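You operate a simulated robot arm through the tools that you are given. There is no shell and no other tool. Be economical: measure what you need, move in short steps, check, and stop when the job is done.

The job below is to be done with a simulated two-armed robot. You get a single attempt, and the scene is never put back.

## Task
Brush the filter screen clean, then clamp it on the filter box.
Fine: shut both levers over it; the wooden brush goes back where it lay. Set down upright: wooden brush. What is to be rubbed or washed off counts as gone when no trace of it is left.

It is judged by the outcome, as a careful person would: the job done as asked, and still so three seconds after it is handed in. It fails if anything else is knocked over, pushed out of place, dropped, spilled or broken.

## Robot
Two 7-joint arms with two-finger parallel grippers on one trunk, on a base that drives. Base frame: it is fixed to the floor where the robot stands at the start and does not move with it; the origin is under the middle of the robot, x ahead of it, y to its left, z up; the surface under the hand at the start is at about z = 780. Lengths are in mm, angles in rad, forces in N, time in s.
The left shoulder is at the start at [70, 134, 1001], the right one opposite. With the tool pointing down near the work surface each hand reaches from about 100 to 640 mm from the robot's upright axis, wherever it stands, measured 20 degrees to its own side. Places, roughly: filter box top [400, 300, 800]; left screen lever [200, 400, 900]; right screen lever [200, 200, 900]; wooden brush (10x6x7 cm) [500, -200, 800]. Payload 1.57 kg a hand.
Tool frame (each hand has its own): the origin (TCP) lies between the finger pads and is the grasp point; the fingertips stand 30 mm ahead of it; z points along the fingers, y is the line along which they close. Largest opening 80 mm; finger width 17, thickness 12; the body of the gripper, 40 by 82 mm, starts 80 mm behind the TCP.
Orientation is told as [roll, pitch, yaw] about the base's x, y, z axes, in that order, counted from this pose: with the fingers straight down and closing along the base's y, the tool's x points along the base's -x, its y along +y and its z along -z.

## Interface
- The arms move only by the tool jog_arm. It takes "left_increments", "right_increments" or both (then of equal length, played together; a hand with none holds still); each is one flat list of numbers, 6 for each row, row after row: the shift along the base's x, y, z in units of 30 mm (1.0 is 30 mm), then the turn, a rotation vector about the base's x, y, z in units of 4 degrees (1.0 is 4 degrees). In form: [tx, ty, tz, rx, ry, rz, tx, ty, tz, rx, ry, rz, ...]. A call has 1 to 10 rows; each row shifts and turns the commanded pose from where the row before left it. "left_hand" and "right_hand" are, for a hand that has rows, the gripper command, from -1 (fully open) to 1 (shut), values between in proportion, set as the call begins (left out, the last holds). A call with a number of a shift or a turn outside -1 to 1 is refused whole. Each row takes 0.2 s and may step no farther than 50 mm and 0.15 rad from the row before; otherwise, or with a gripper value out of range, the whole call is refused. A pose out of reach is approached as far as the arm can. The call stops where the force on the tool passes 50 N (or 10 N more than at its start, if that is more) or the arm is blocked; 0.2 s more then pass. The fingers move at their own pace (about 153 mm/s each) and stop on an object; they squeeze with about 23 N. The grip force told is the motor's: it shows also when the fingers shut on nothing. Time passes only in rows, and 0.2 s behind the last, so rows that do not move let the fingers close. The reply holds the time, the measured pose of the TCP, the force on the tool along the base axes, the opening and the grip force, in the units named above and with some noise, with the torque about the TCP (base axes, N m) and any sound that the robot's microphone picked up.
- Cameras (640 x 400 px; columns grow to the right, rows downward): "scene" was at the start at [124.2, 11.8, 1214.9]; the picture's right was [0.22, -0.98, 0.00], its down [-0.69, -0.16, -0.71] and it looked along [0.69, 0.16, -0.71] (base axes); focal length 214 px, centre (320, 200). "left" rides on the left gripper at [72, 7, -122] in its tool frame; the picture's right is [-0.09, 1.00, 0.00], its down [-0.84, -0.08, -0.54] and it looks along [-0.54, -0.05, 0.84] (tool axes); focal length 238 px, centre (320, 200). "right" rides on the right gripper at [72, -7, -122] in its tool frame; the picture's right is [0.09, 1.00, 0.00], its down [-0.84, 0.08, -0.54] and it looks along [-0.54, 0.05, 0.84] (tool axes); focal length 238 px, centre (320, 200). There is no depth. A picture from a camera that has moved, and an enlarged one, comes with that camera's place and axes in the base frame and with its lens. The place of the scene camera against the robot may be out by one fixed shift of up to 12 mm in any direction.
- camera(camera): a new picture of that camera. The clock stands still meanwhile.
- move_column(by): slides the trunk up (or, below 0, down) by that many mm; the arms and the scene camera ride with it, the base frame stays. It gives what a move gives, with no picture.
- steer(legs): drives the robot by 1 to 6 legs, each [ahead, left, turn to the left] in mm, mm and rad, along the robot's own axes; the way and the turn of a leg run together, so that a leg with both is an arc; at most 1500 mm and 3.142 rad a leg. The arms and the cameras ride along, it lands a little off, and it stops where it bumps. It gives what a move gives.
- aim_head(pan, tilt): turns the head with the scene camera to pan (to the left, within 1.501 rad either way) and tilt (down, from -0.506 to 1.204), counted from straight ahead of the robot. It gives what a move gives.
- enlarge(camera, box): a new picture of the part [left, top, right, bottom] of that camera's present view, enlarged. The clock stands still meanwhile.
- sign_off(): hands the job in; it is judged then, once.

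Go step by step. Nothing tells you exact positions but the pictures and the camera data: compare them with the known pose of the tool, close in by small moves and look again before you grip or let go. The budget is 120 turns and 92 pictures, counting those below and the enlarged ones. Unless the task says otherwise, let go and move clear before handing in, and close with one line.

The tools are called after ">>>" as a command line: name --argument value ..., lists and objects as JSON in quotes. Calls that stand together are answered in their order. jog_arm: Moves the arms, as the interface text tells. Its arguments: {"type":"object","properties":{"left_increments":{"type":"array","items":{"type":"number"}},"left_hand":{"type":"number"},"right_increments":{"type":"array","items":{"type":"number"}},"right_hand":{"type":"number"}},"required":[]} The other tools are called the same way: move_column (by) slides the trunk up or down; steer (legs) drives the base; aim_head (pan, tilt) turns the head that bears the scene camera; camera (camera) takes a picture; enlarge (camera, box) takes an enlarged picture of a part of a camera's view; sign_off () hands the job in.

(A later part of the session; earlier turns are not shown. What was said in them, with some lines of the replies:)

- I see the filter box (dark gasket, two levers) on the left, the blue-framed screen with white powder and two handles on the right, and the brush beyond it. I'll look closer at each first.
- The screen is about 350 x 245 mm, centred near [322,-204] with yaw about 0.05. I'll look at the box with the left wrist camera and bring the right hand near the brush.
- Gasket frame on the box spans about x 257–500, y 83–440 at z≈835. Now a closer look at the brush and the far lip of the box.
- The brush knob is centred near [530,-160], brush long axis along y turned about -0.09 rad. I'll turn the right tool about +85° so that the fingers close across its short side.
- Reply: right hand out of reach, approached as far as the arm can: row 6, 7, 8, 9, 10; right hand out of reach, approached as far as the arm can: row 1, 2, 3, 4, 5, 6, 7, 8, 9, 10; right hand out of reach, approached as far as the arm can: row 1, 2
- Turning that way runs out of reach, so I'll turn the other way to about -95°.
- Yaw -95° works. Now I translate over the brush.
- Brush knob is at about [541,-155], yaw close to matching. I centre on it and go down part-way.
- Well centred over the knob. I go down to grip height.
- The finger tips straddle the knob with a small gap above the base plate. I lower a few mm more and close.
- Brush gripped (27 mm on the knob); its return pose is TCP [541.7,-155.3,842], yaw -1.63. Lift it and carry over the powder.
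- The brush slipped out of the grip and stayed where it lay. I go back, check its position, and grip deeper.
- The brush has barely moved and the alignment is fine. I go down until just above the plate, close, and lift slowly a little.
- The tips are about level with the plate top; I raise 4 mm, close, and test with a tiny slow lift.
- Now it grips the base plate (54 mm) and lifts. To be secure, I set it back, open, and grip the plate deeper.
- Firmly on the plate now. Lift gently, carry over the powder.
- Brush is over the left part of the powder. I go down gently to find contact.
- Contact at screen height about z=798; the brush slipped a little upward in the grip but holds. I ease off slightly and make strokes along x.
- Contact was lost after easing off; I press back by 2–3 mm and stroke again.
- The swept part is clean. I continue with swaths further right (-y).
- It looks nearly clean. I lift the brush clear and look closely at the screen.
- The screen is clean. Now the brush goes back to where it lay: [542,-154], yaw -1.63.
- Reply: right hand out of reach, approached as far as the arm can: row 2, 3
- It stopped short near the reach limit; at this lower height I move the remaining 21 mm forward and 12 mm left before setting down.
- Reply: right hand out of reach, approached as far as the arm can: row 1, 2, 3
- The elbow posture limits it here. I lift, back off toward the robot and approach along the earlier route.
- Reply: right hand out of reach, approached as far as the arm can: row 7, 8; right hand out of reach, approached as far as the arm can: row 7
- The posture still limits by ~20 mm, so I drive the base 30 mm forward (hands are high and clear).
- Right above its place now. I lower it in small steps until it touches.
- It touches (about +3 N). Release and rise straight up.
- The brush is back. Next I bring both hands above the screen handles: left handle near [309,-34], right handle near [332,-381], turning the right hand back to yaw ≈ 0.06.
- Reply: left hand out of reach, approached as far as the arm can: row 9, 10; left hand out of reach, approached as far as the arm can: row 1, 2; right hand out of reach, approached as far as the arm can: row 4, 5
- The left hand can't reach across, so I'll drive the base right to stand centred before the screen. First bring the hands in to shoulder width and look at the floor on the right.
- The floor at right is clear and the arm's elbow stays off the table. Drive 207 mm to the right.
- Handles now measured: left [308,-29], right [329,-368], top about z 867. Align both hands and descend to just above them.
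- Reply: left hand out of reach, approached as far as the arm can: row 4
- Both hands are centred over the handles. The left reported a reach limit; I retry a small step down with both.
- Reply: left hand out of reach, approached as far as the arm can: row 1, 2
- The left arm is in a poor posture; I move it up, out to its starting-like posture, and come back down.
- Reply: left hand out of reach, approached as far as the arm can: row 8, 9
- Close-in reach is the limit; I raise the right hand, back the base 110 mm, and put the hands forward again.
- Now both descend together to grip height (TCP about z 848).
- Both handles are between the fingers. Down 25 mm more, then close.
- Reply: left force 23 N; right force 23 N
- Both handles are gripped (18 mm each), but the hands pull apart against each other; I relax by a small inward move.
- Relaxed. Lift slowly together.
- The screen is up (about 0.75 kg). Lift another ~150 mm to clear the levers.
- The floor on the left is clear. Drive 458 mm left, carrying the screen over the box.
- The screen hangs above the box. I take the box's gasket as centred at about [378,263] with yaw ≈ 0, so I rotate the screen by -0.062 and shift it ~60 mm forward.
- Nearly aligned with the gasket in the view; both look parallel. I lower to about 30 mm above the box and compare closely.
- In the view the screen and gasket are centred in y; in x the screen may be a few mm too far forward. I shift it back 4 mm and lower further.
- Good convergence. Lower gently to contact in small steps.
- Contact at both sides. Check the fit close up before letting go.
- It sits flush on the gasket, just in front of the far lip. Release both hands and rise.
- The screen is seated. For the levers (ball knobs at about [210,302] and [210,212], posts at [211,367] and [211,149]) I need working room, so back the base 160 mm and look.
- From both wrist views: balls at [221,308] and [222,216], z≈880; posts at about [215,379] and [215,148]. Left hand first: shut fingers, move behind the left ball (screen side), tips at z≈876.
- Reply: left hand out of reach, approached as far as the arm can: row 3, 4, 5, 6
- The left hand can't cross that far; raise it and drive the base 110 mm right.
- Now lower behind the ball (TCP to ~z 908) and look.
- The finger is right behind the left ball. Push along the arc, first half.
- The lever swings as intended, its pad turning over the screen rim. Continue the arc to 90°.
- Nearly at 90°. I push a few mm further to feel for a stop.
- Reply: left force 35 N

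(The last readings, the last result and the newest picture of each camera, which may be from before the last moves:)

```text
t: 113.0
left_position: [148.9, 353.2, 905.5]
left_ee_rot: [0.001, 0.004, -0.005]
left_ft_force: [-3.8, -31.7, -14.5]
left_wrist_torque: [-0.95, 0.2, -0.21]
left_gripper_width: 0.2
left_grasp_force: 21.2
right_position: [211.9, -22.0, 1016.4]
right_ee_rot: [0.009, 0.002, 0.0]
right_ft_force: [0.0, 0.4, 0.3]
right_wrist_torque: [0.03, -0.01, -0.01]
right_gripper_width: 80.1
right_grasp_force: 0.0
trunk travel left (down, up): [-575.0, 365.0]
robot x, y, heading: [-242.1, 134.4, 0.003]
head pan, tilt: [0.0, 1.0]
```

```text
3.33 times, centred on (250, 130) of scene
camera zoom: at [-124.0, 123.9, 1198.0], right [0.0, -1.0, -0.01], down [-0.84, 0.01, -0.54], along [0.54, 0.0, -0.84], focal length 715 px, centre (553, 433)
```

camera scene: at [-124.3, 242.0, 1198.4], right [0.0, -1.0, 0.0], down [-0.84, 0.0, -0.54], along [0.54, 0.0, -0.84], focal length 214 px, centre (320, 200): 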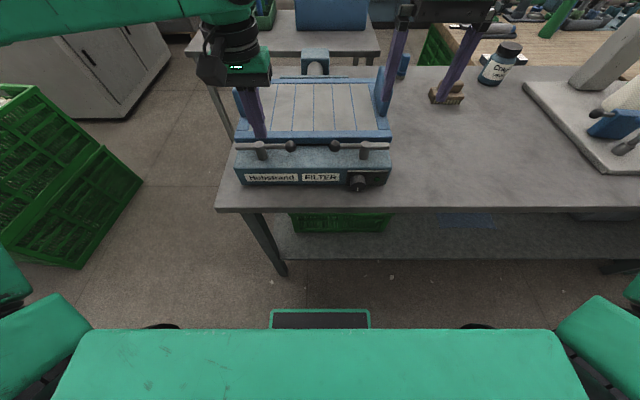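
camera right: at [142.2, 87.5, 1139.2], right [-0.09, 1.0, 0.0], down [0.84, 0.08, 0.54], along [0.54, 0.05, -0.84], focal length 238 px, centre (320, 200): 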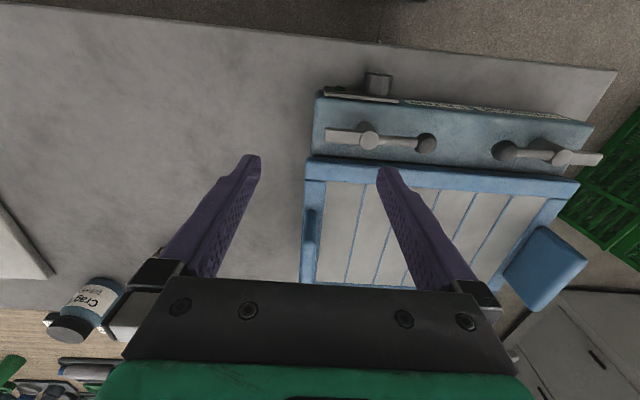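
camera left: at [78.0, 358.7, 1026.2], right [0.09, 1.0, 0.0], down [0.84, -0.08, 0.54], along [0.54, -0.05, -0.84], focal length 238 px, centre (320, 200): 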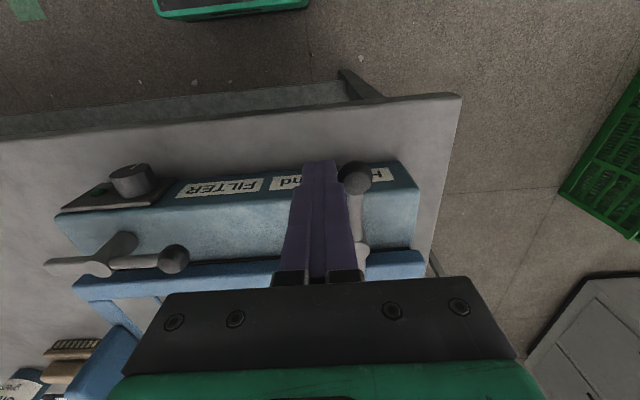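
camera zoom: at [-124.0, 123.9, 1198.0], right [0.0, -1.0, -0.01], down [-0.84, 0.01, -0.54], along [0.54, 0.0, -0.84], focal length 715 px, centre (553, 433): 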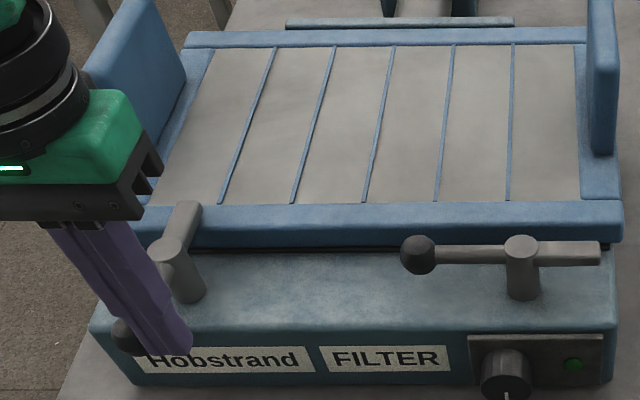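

The left lever hits its stop at 90°, with its pad over the screen rim. Withdraw the left hand upward and drive left for the right lever.

>>> jog_arm --left_increments '[0, -0.5, 0, 0, 0, 0, 0, -0.2, 0.8, 0, 0, 0, 0, 0, 1, 0, 0, 0, 0, 0, 1, 0, 0, 0, 0, 0, 1, 0, 0, 0]' --right_increments '[0, 0, 0, 0, 0, 0, 0, 0, 0, 0, 0, 0, 0, 0, 0, 0, 0, 0, 0, 0, 0, 0, 0, 0, 0, 0, 0, 0, 0, 0]' --right_hand 1

>>> steer --legs '[[0, 213, 0]]'

>>> camera --camera "right"

```text
t: 114.2
left_position: [150.0, 338.5, 1018.9]
left_ee_rot: [0.0, 0.001, -0.002]
left_ft_force: [0.1, 0.0, -0.1]
left_wrist_torque: [0.02, 0.03, -0.01]
left_gripper_width: 0.0
left_grasp_force: 21.4
right_position: [212.8, -17.6, 1017.4]
right_ee_rot: [0.003, 0.001, 0.002]
right_ft_force: [-0.8, -0.1, -0.2]
right_wrist_torque: [0.0, -0.01, 0.03]
right_gripper_width: 0.1
right_grasp_force: 21.2
trunk travel left (down, up): [-575.0, 365.0]
robot x, y, heading: [-243.2, 140.2, -0.001]
head pan, tilt: [0.0, 1.0]
```

```text
t: 115.9
left_position: [150.0, 551.8, 1019.7]
left_ee_rot: [0.001, 0.001, -0.003]
left_ft_force: [0.3, -0.5, -0.5]
left_wrist_torque: [0.01, -0.03, 0.01]
left_gripper_width: 0.2
left_grasp_force: 21.4
right_position: [212.0, 196.5, 1018.6]
right_ee_rot: [0.001, 0.002, 0.002]
right_ft_force: [0.3, 0.4, 0.1]
right_wrist_torque: [0.01, 0.03, -0.02]
right_gripper_width: 0.0
right_grasp_force: 21.3
trunk travel left (down, up): [-575.0, 365.0]
robot x, y, heading: [-235.2, 350.5, -0.002]
head pan, tilt: [0.0, 1.0]
```

```text
14 pictures are left
camera right: at [142.0, 188.7, 1139.4], right [-0.09, 1.0, 0.0], down [0.84, 0.08, 0.54], along [0.54, 0.05, -0.84], focal length 238 px, centre (320, 200)
```

right: 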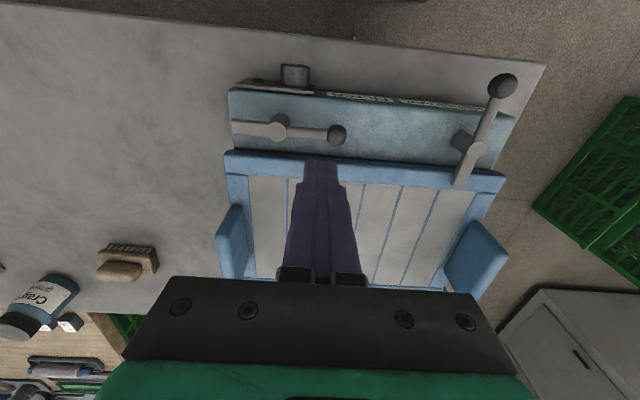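

Right ball at [220,214], post [215,152]. Move the shut right fingers behind the ball and lower.

>>> jog_arm --right_increments '[0.6, 0.3, 0, 0, 0, 0, 0.57, 0.3, -0.3, 0, 0, 0, 0, 0, -0.9, 0, 0, 0, 0, 0, -0.9, 0, 0, 0, 0, 0, -0.9, 0, 0, 0, 0, 0, -0.7, 0, 0, 0]'

>>> camera --camera "right"

```text
t: 117.5
left_position: [148.1, 550.8, 1019.7]
left_ee_rot: [0.0, -0.003, -0.004]
left_ft_force: [0.0, 0.2, -0.7]
left_wrist_torque: [0.02, 0.08, 0.01]
left_gripper_width: 0.0
left_grasp_force: 21.7
right_position: [230.1, 204.7, 920.7]
right_ee_rot: [0.014, -0.019, -0.002]
right_ft_force: [-7.9, -7.1, 35.1]
right_wrist_torque: [0.18, 0.5, 0.11]
right_gripper_width: 0.2
right_grasp_force: 21.2
right hand out of reach, approached as far as the arm can: row 1, 2
trunk travel left (down, up): [-575.0, 365.0]
robot x, y, heading: [-241.8, 355.3, -0.008]
head pan, tilt: [0.0, 1.0]
stopped in row 6 (right hand): the force on the tool passed its limit at 55 N (the readings are from after the stop); the commanded pose is now the measured one
```

```text
13 pictures are left
camera right: at [157.8, 195.7, 1040.5], right [-0.09, 1.0, 0.01], down [0.83, 0.07, 0.56], along [0.56, 0.06, -0.83], focal length 238 px, centre (320, 200)
```

right: 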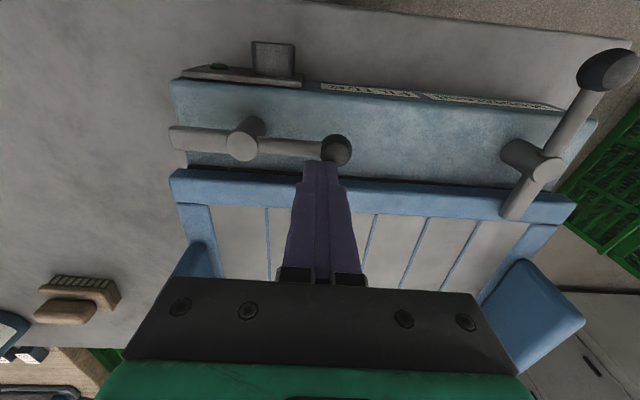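

The reach limit left it short and it landed on the ball; I raise at once, and shift the base 35 mm left for better reach.

>>> jog_arm --right_increments '[0, 0, 0.8, 0, 0, 0, 0, 0, 1, 0, 0, 0]'

>>> steer --legs '[[0, 35, 0]]'

>>> jog_arm --right_increments '[0.2, -0.3, 0, -0.1, 0.15, 0, 0.2, -0.3, 0, -0.1, 0.1, 0, 0.13, -0.27, 0, 0, 0, 0]'

>>> camera --camera "right"

```text
t: 118.1
left_position: [150.2, 550.6, 1020.1]
left_ee_rot: [-0.002, -0.002, -0.003]
left_ft_force: [-0.1, -0.5, -0.6]
left_wrist_torque: [0.0, -0.04, -0.01]
left_gripper_width: 0.0
left_grasp_force: 21.3
right_position: [231.8, 205.4, 969.9]
right_ee_rot: [0.008, -0.015, -0.004]
right_ft_force: [-0.6, 0.4, 0.7]
right_wrist_torque: [0.01, 0.01, 0.01]
right_gripper_width: 0.0
right_grasp_force: 21.4
trunk travel left (down, up): [-575.0, 365.0]
robot x, y, heading: [-238.4, 348.7, -0.005]
head pan, tilt: [0.0, 1.0]
```

```text
t: 118.9
left_position: [151.8, 584.8, 1018.7]
left_ee_rot: [0.002, -0.002, -0.004]
left_ft_force: [0.9, -0.3, -0.4]
left_wrist_torque: [0.02, 0.04, 0.0]
left_gripper_width: 0.0
left_grasp_force: 21.2
right_position: [233.8, 237.2, 968.5]
right_ee_rot: [0.014, -0.012, -0.002]
right_ft_force: [0.4, -0.1, -0.3]
right_wrist_torque: [0.01, -0.01, 0.02]
right_gripper_width: 0.0
right_grasp_force: 21.0
trunk travel left (down, up): [-575.0, 365.0]
robot x, y, heading: [-241.7, 385.0, -0.006]
head pan, tilt: [0.0, 1.0]
```

```text
t: 119.7
left_position: [151.1, 585.3, 1018.4]
left_ee_rot: [0.0, -0.002, -0.003]
left_ft_force: [-0.7, -0.2, 0.2]
left_wrist_torque: [0.01, 0.02, -0.04]
left_gripper_width: 0.1
left_grasp_force: 21.6
right_position: [248.4, 212.6, 969.0]
right_ee_rot: [-0.005, 0.006, -0.001]
right_ft_force: [0.7, -0.3, -0.4]
right_wrist_torque: [0.02, 0.02, 0.0]
right_gripper_width: 0.0
right_grasp_force: 21.9
trunk travel left (down, up): [-575.0, 365.0]
robot x, y, heading: [-235.7, 384.1, -0.007]
head pan, tilt: [0.0, 1.0]
```

```text
12 pictures are left
camera right: at [179.2, 206.4, 1090.8], right [-0.09, 1.0, 0.0], down [0.84, 0.08, 0.54], along [0.54, 0.04, -0.84], focal length 238 px, centre (320, 200)
```

right: 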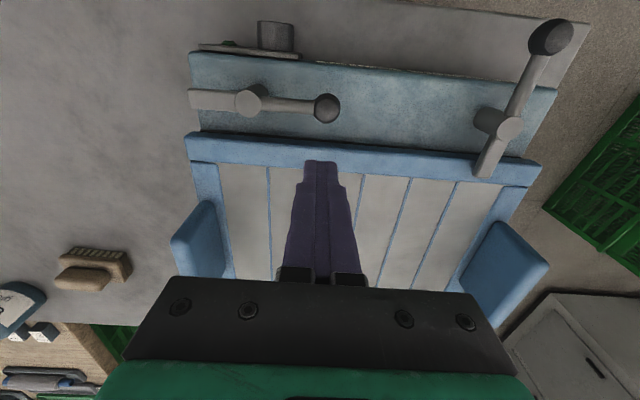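

Lever intact, ball at [222,214]; now the hand is at [248,213]. Lower and push along the mirrored arc.

>>> jog_arm --right_increments '[0, 0, -0.9, 0, 0, 0, 0, 0, -0.7, 0, 0, 0, 0, 0, -0.5, 0, 0, 0]'

>>> jog_arm --right_increments '[-0.38, 0, 0, 0, 0, 0, -0.29, 0.05, 0, 0, 0, 0, -0.29, 0.05, 0, 0, 0, 0, -0.3, -0.02, 0, 0, 0, 0, -0.3, -0.02, 0, 0, 0, 0, -0.28, -0.09, 0, 0, 0, 0, -0.28, -0.1, 0, 0, 0, 0]'

>>> camera --camera "right"

```text
t: 120.5
left_position: [151.2, 586.1, 1018.3]
left_ee_rot: [-0.001, -0.002, -0.004]
left_ft_force: [0.2, 0.4, 1.0]
left_wrist_torque: [0.01, -0.02, 0.05]
left_gripper_width: 0.0
left_grasp_force: 21.9
right_position: [248.9, 213.5, 906.0]
right_ee_rot: [-0.004, 0.006, -0.003]
right_ft_force: [0.4, -0.8, -0.2]
right_wrist_torque: [0.0, 0.04, -0.03]
right_gripper_width: 0.2
right_grasp_force: 21.6
trunk travel left (down, up): [-575.0, 365.0]
robot x, y, heading: [-237.1, 382.7, -0.003]
head pan, tilt: [0.0, 1.0]
```

```text
t: 122.1
left_position: [151.1, 586.6, 1019.0]
left_ee_rot: [0.0, -0.003, -0.004]
left_ft_force: [0.1, -0.1, -0.3]
left_wrist_torque: [-0.02, 0.0, -0.04]
left_gripper_width: 0.0
left_grasp_force: 21.0
right_position: [185.7, 208.9, 906.2]
right_ee_rot: [-0.003, 0.006, -0.003]
right_ft_force: [-0.4, 0.0, 0.3]
right_wrist_torque: [0.01, -0.02, -0.01]
right_gripper_width: 0.0
right_grasp_force: 22.3
trunk travel left (down, up): [-575.0, 365.0]
robot x, y, heading: [-239.7, 384.5, -0.007]
head pan, tilt: [0.0, 1.0]
```

```text
11 pictures are left
camera right: at [115.9, 202.7, 1027.5], right [-0.09, 1.0, 0.0], down [0.84, 0.08, 0.54], along [0.54, 0.04, -0.84], focal length 238 px, centre (320, 200)
```

right: 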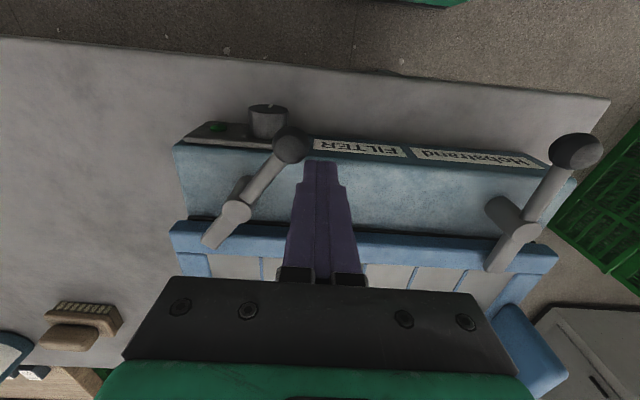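

Swinging well. Finish the arc.

>>> jog_arm --right_increments '[-0.25, -0.14, 0, 0, 0, 0, -0.25, -0.15, 0, 0, 0, 0, -0.2, -0.2, 0, 0, 0, 0, -0.2, -0.2, 0, 0, 0, 0, -0.14, -0.24, 0, 0, 0, 0, -0.13, -0.24, 0, 0, 0, 0]'

>>> jog_arm --right_increments '[0, -0.12, 0, 0, 0, 0, 0, 0, 0, 0, 0, 0]'

>>> camera --camera "right"

```text
t: 123.5
left_position: [151.5, 585.9, 1018.5]
left_ee_rot: [0.001, -0.002, -0.004]
left_ft_force: [-0.3, 0.0, -0.1]
left_wrist_torque: [0.01, -0.01, 0.02]
left_gripper_width: 0.0
left_grasp_force: 21.1
right_position: [150.8, 174.5, 905.6]
right_ee_rot: [-0.004, 0.005, -0.003]
right_ft_force: [1.6, 2.1, -1.6]
right_wrist_torque: [0.05, -0.01, 0.04]
right_gripper_width: 0.0
right_grasp_force: 21.4
trunk travel left (down, up): [-575.0, 365.0]
robot x, y, heading: [-237.3, 382.8, -0.007]
head pan, tilt: [0.0, 1.0]
```

```text
t: 124.1
left_position: [151.7, 588.5, 1018.6]
left_ee_rot: [-0.002, 0.0, -0.002]
left_ft_force: [0.0, -0.2, -0.8]
left_wrist_torque: [0.01, -0.02, 0.04]
left_gripper_width: 0.0
left_grasp_force: 21.6
right_position: [150.7, 173.0, 906.2]
right_ee_rot: [-0.005, 0.005, -0.001]
right_ft_force: [0.1, 14.7, -6.7]
right_wrist_torque: [0.52, 0.03, 0.09]
right_gripper_width: 0.1
right_grasp_force: 20.9
trunk travel left (down, up): [-575.0, 365.0]
robot x, y, heading: [-239.3, 389.1, -0.0]
head pan, tilt: [0.0, 1.0]
```

```text
10 pictures are left
camera right: at [81.0, 167.0, 1027.9], right [-0.09, 1.0, 0.0], down [0.84, 0.08, 0.54], along [0.53, 0.05, -0.84], focal length 238 px, centre (320, 200)
```

right: 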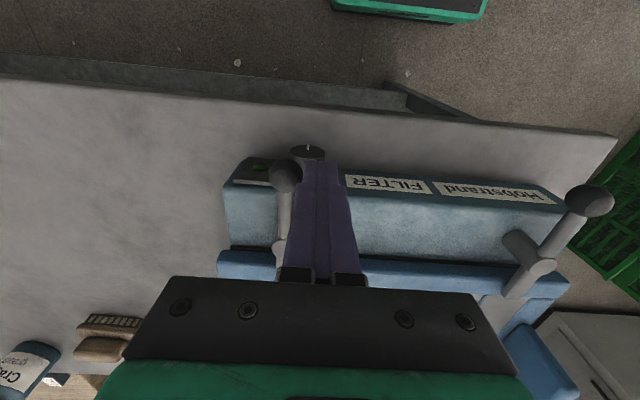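

The stop is felt (15 N); push a touch more as on the left, then withdraw and inspect.

>>> jog_arm --right_increments '[0, -0.12, 0, 0, 0, 0, 0, 0, 0, 0, 0, 0]'

>>> jog_arm --right_increments '[0, 0.5, 0, 0, 0, 0, 0, 0.3, 0.7, 0, 0, 0, 0, 0, 1, 0, 0, 0, 0, 0, 1, 0, 0, 0, -0.5, 0, 1, 0, 0, 0]'

>>> steer --legs '[[-60, 0, 0]]'

>>> aim_head --pan -0.35 --tilt 0.85

>>> camera --camera "scene"

```text
t: 124.7
left_position: [152.2, 592.3, 1016.9]
left_ee_rot: [-0.005, 0.0, -0.004]
left_ft_force: [0.4, 0.0, 1.0]
left_wrist_torque: [0.0, 0.03, -0.02]
left_gripper_width: 0.1
left_grasp_force: 21.0
right_position: [150.4, 173.1, 906.0]
right_ee_rot: [-0.005, 0.008, -0.002]
right_ft_force: [-2.6, 29.3, -13.3]
right_wrist_torque: [0.96, 0.1, 0.19]
right_gripper_width: 0.0
right_grasp_force: 22.0
trunk travel left (down, up): [-575.0, 365.0]
robot x, y, heading: [-238.3, 386.1, -0.007]
head pan, tilt: [0.0, 1.0]
```

```text
t: 125.9
left_position: [150.1, 586.7, 1019.3]
left_ee_rot: [0.001, -0.001, -0.002]
left_ft_force: [0.4, 0.1, -0.5]
left_wrist_torque: [0.02, 0.02, -0.01]
left_gripper_width: 0.0
left_grasp_force: 21.7
right_position: [133.0, 191.0, 1018.1]
right_ee_rot: [-0.005, 0.003, 0.0]
right_ft_force: [-0.2, 0.0, -0.4]
right_wrist_torque: [0.01, -0.04, 0.0]
right_gripper_width: 0.0
right_grasp_force: 21.1
trunk travel left (down, up): [-575.0, 365.0]
robot x, y, heading: [-240.0, 384.2, -0.004]
head pan, tilt: [0.0, 1.0]
```

```text
t: 126.9
left_position: [92.2, 586.9, 1019.0]
left_ee_rot: [-0.001, 0.001, -0.004]
left_ft_force: [-0.6, -0.4, 0.7]
left_wrist_torque: [-0.01, 0.0, 0.02]
left_gripper_width: 0.1
left_grasp_force: 21.4
right_position: [76.6, 191.2, 1017.5]
right_ee_rot: [-0.003, 0.005, -0.002]
right_ft_force: [-0.2, 0.4, -0.2]
right_wrist_torque: [0.01, 0.02, -0.02]
right_gripper_width: 0.1
right_grasp_force: 21.4
trunk travel left (down, up): [-575.0, 365.0]
robot x, y, heading: [-301.3, 382.7, -0.001]
head pan, tilt: [0.0, 1.0]
```

```text
t: 127.7
left_position: [92.6, 586.2, 1018.5]
left_ee_rot: [0.002, 0.001, -0.003]
left_ft_force: [-0.7, -0.5, -1.0]
left_wrist_torque: [0.01, 0.0, 0.05]
left_gripper_width: 0.0
left_grasp_force: 21.5
right_position: [75.6, 191.6, 1016.4]
right_ee_rot: [-0.003, 0.006, -0.002]
right_ft_force: [0.4, -0.4, -0.1]
right_wrist_torque: [0.01, -0.01, 0.0]
right_gripper_width: 0.0
right_grasp_force: 21.3
trunk travel left (down, up): [-575.0, 365.0]
robot x, y, heading: [-299.4, 383.9, -0.003]
head pan, tilt: [-0.351, 0.85]
```

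```text
9 pictures are left
camera scene: at [-179.5, 351.5, 1209.4], right [-0.35, -0.94, 0.0], down [-0.71, 0.26, -0.66], along [0.62, -0.23, -0.75], focal length 214 px, centre (320, 200)
```

scene: 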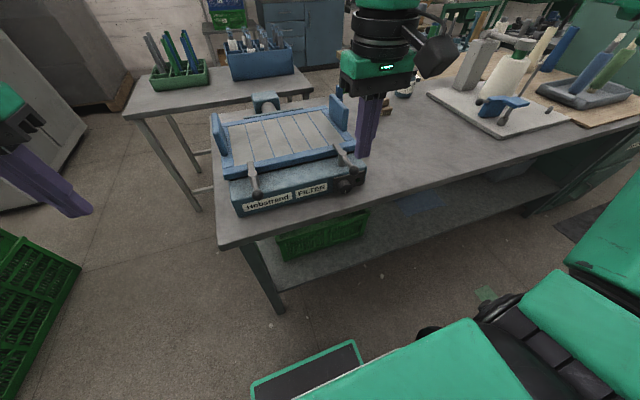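

>>> enlarge --camera "scene" --box '[200, 80, 380, 220]'

>>> camera --camera "right"

```text
2.86 times, centred on (290, 150) of scene
camera zoom: at [-179.5, 351.5, 1209.4], right [-0.35, -0.94, 0.0], down [-0.71, 0.26, -0.66], along [0.62, -0.23, -0.75], focal length 613 px, centre (406, 343)
```

zoom: 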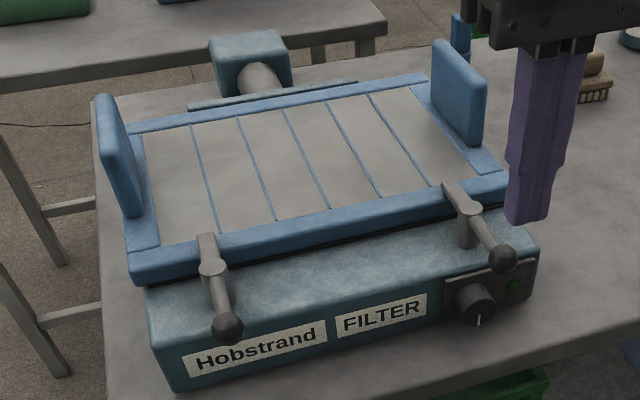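

```text
7 pictures are left
camera right: at [6.4, 184.5, 1138.7], right [-0.09, 1.0, 0.0], down [0.84, 0.08, 0.54], along [0.54, 0.05, -0.84], focal length 238 px, centre (320, 200)
```

right: 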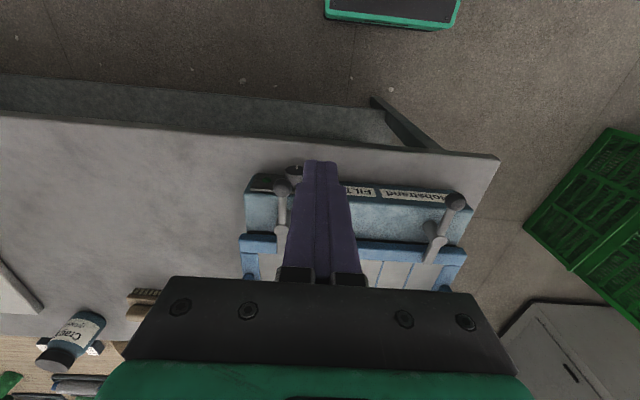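

Both levers are shut with their pads over the screen rim. The screen is clean and seated, the brush stands back in its place, and both hands are clear.

>>> sign_off

```text
The job is handed in.
```

The screen is brushed clean and seated on the filter box, both levers are shut over it, and the wooden brush stands upright where it lay, to within a few millimetres.
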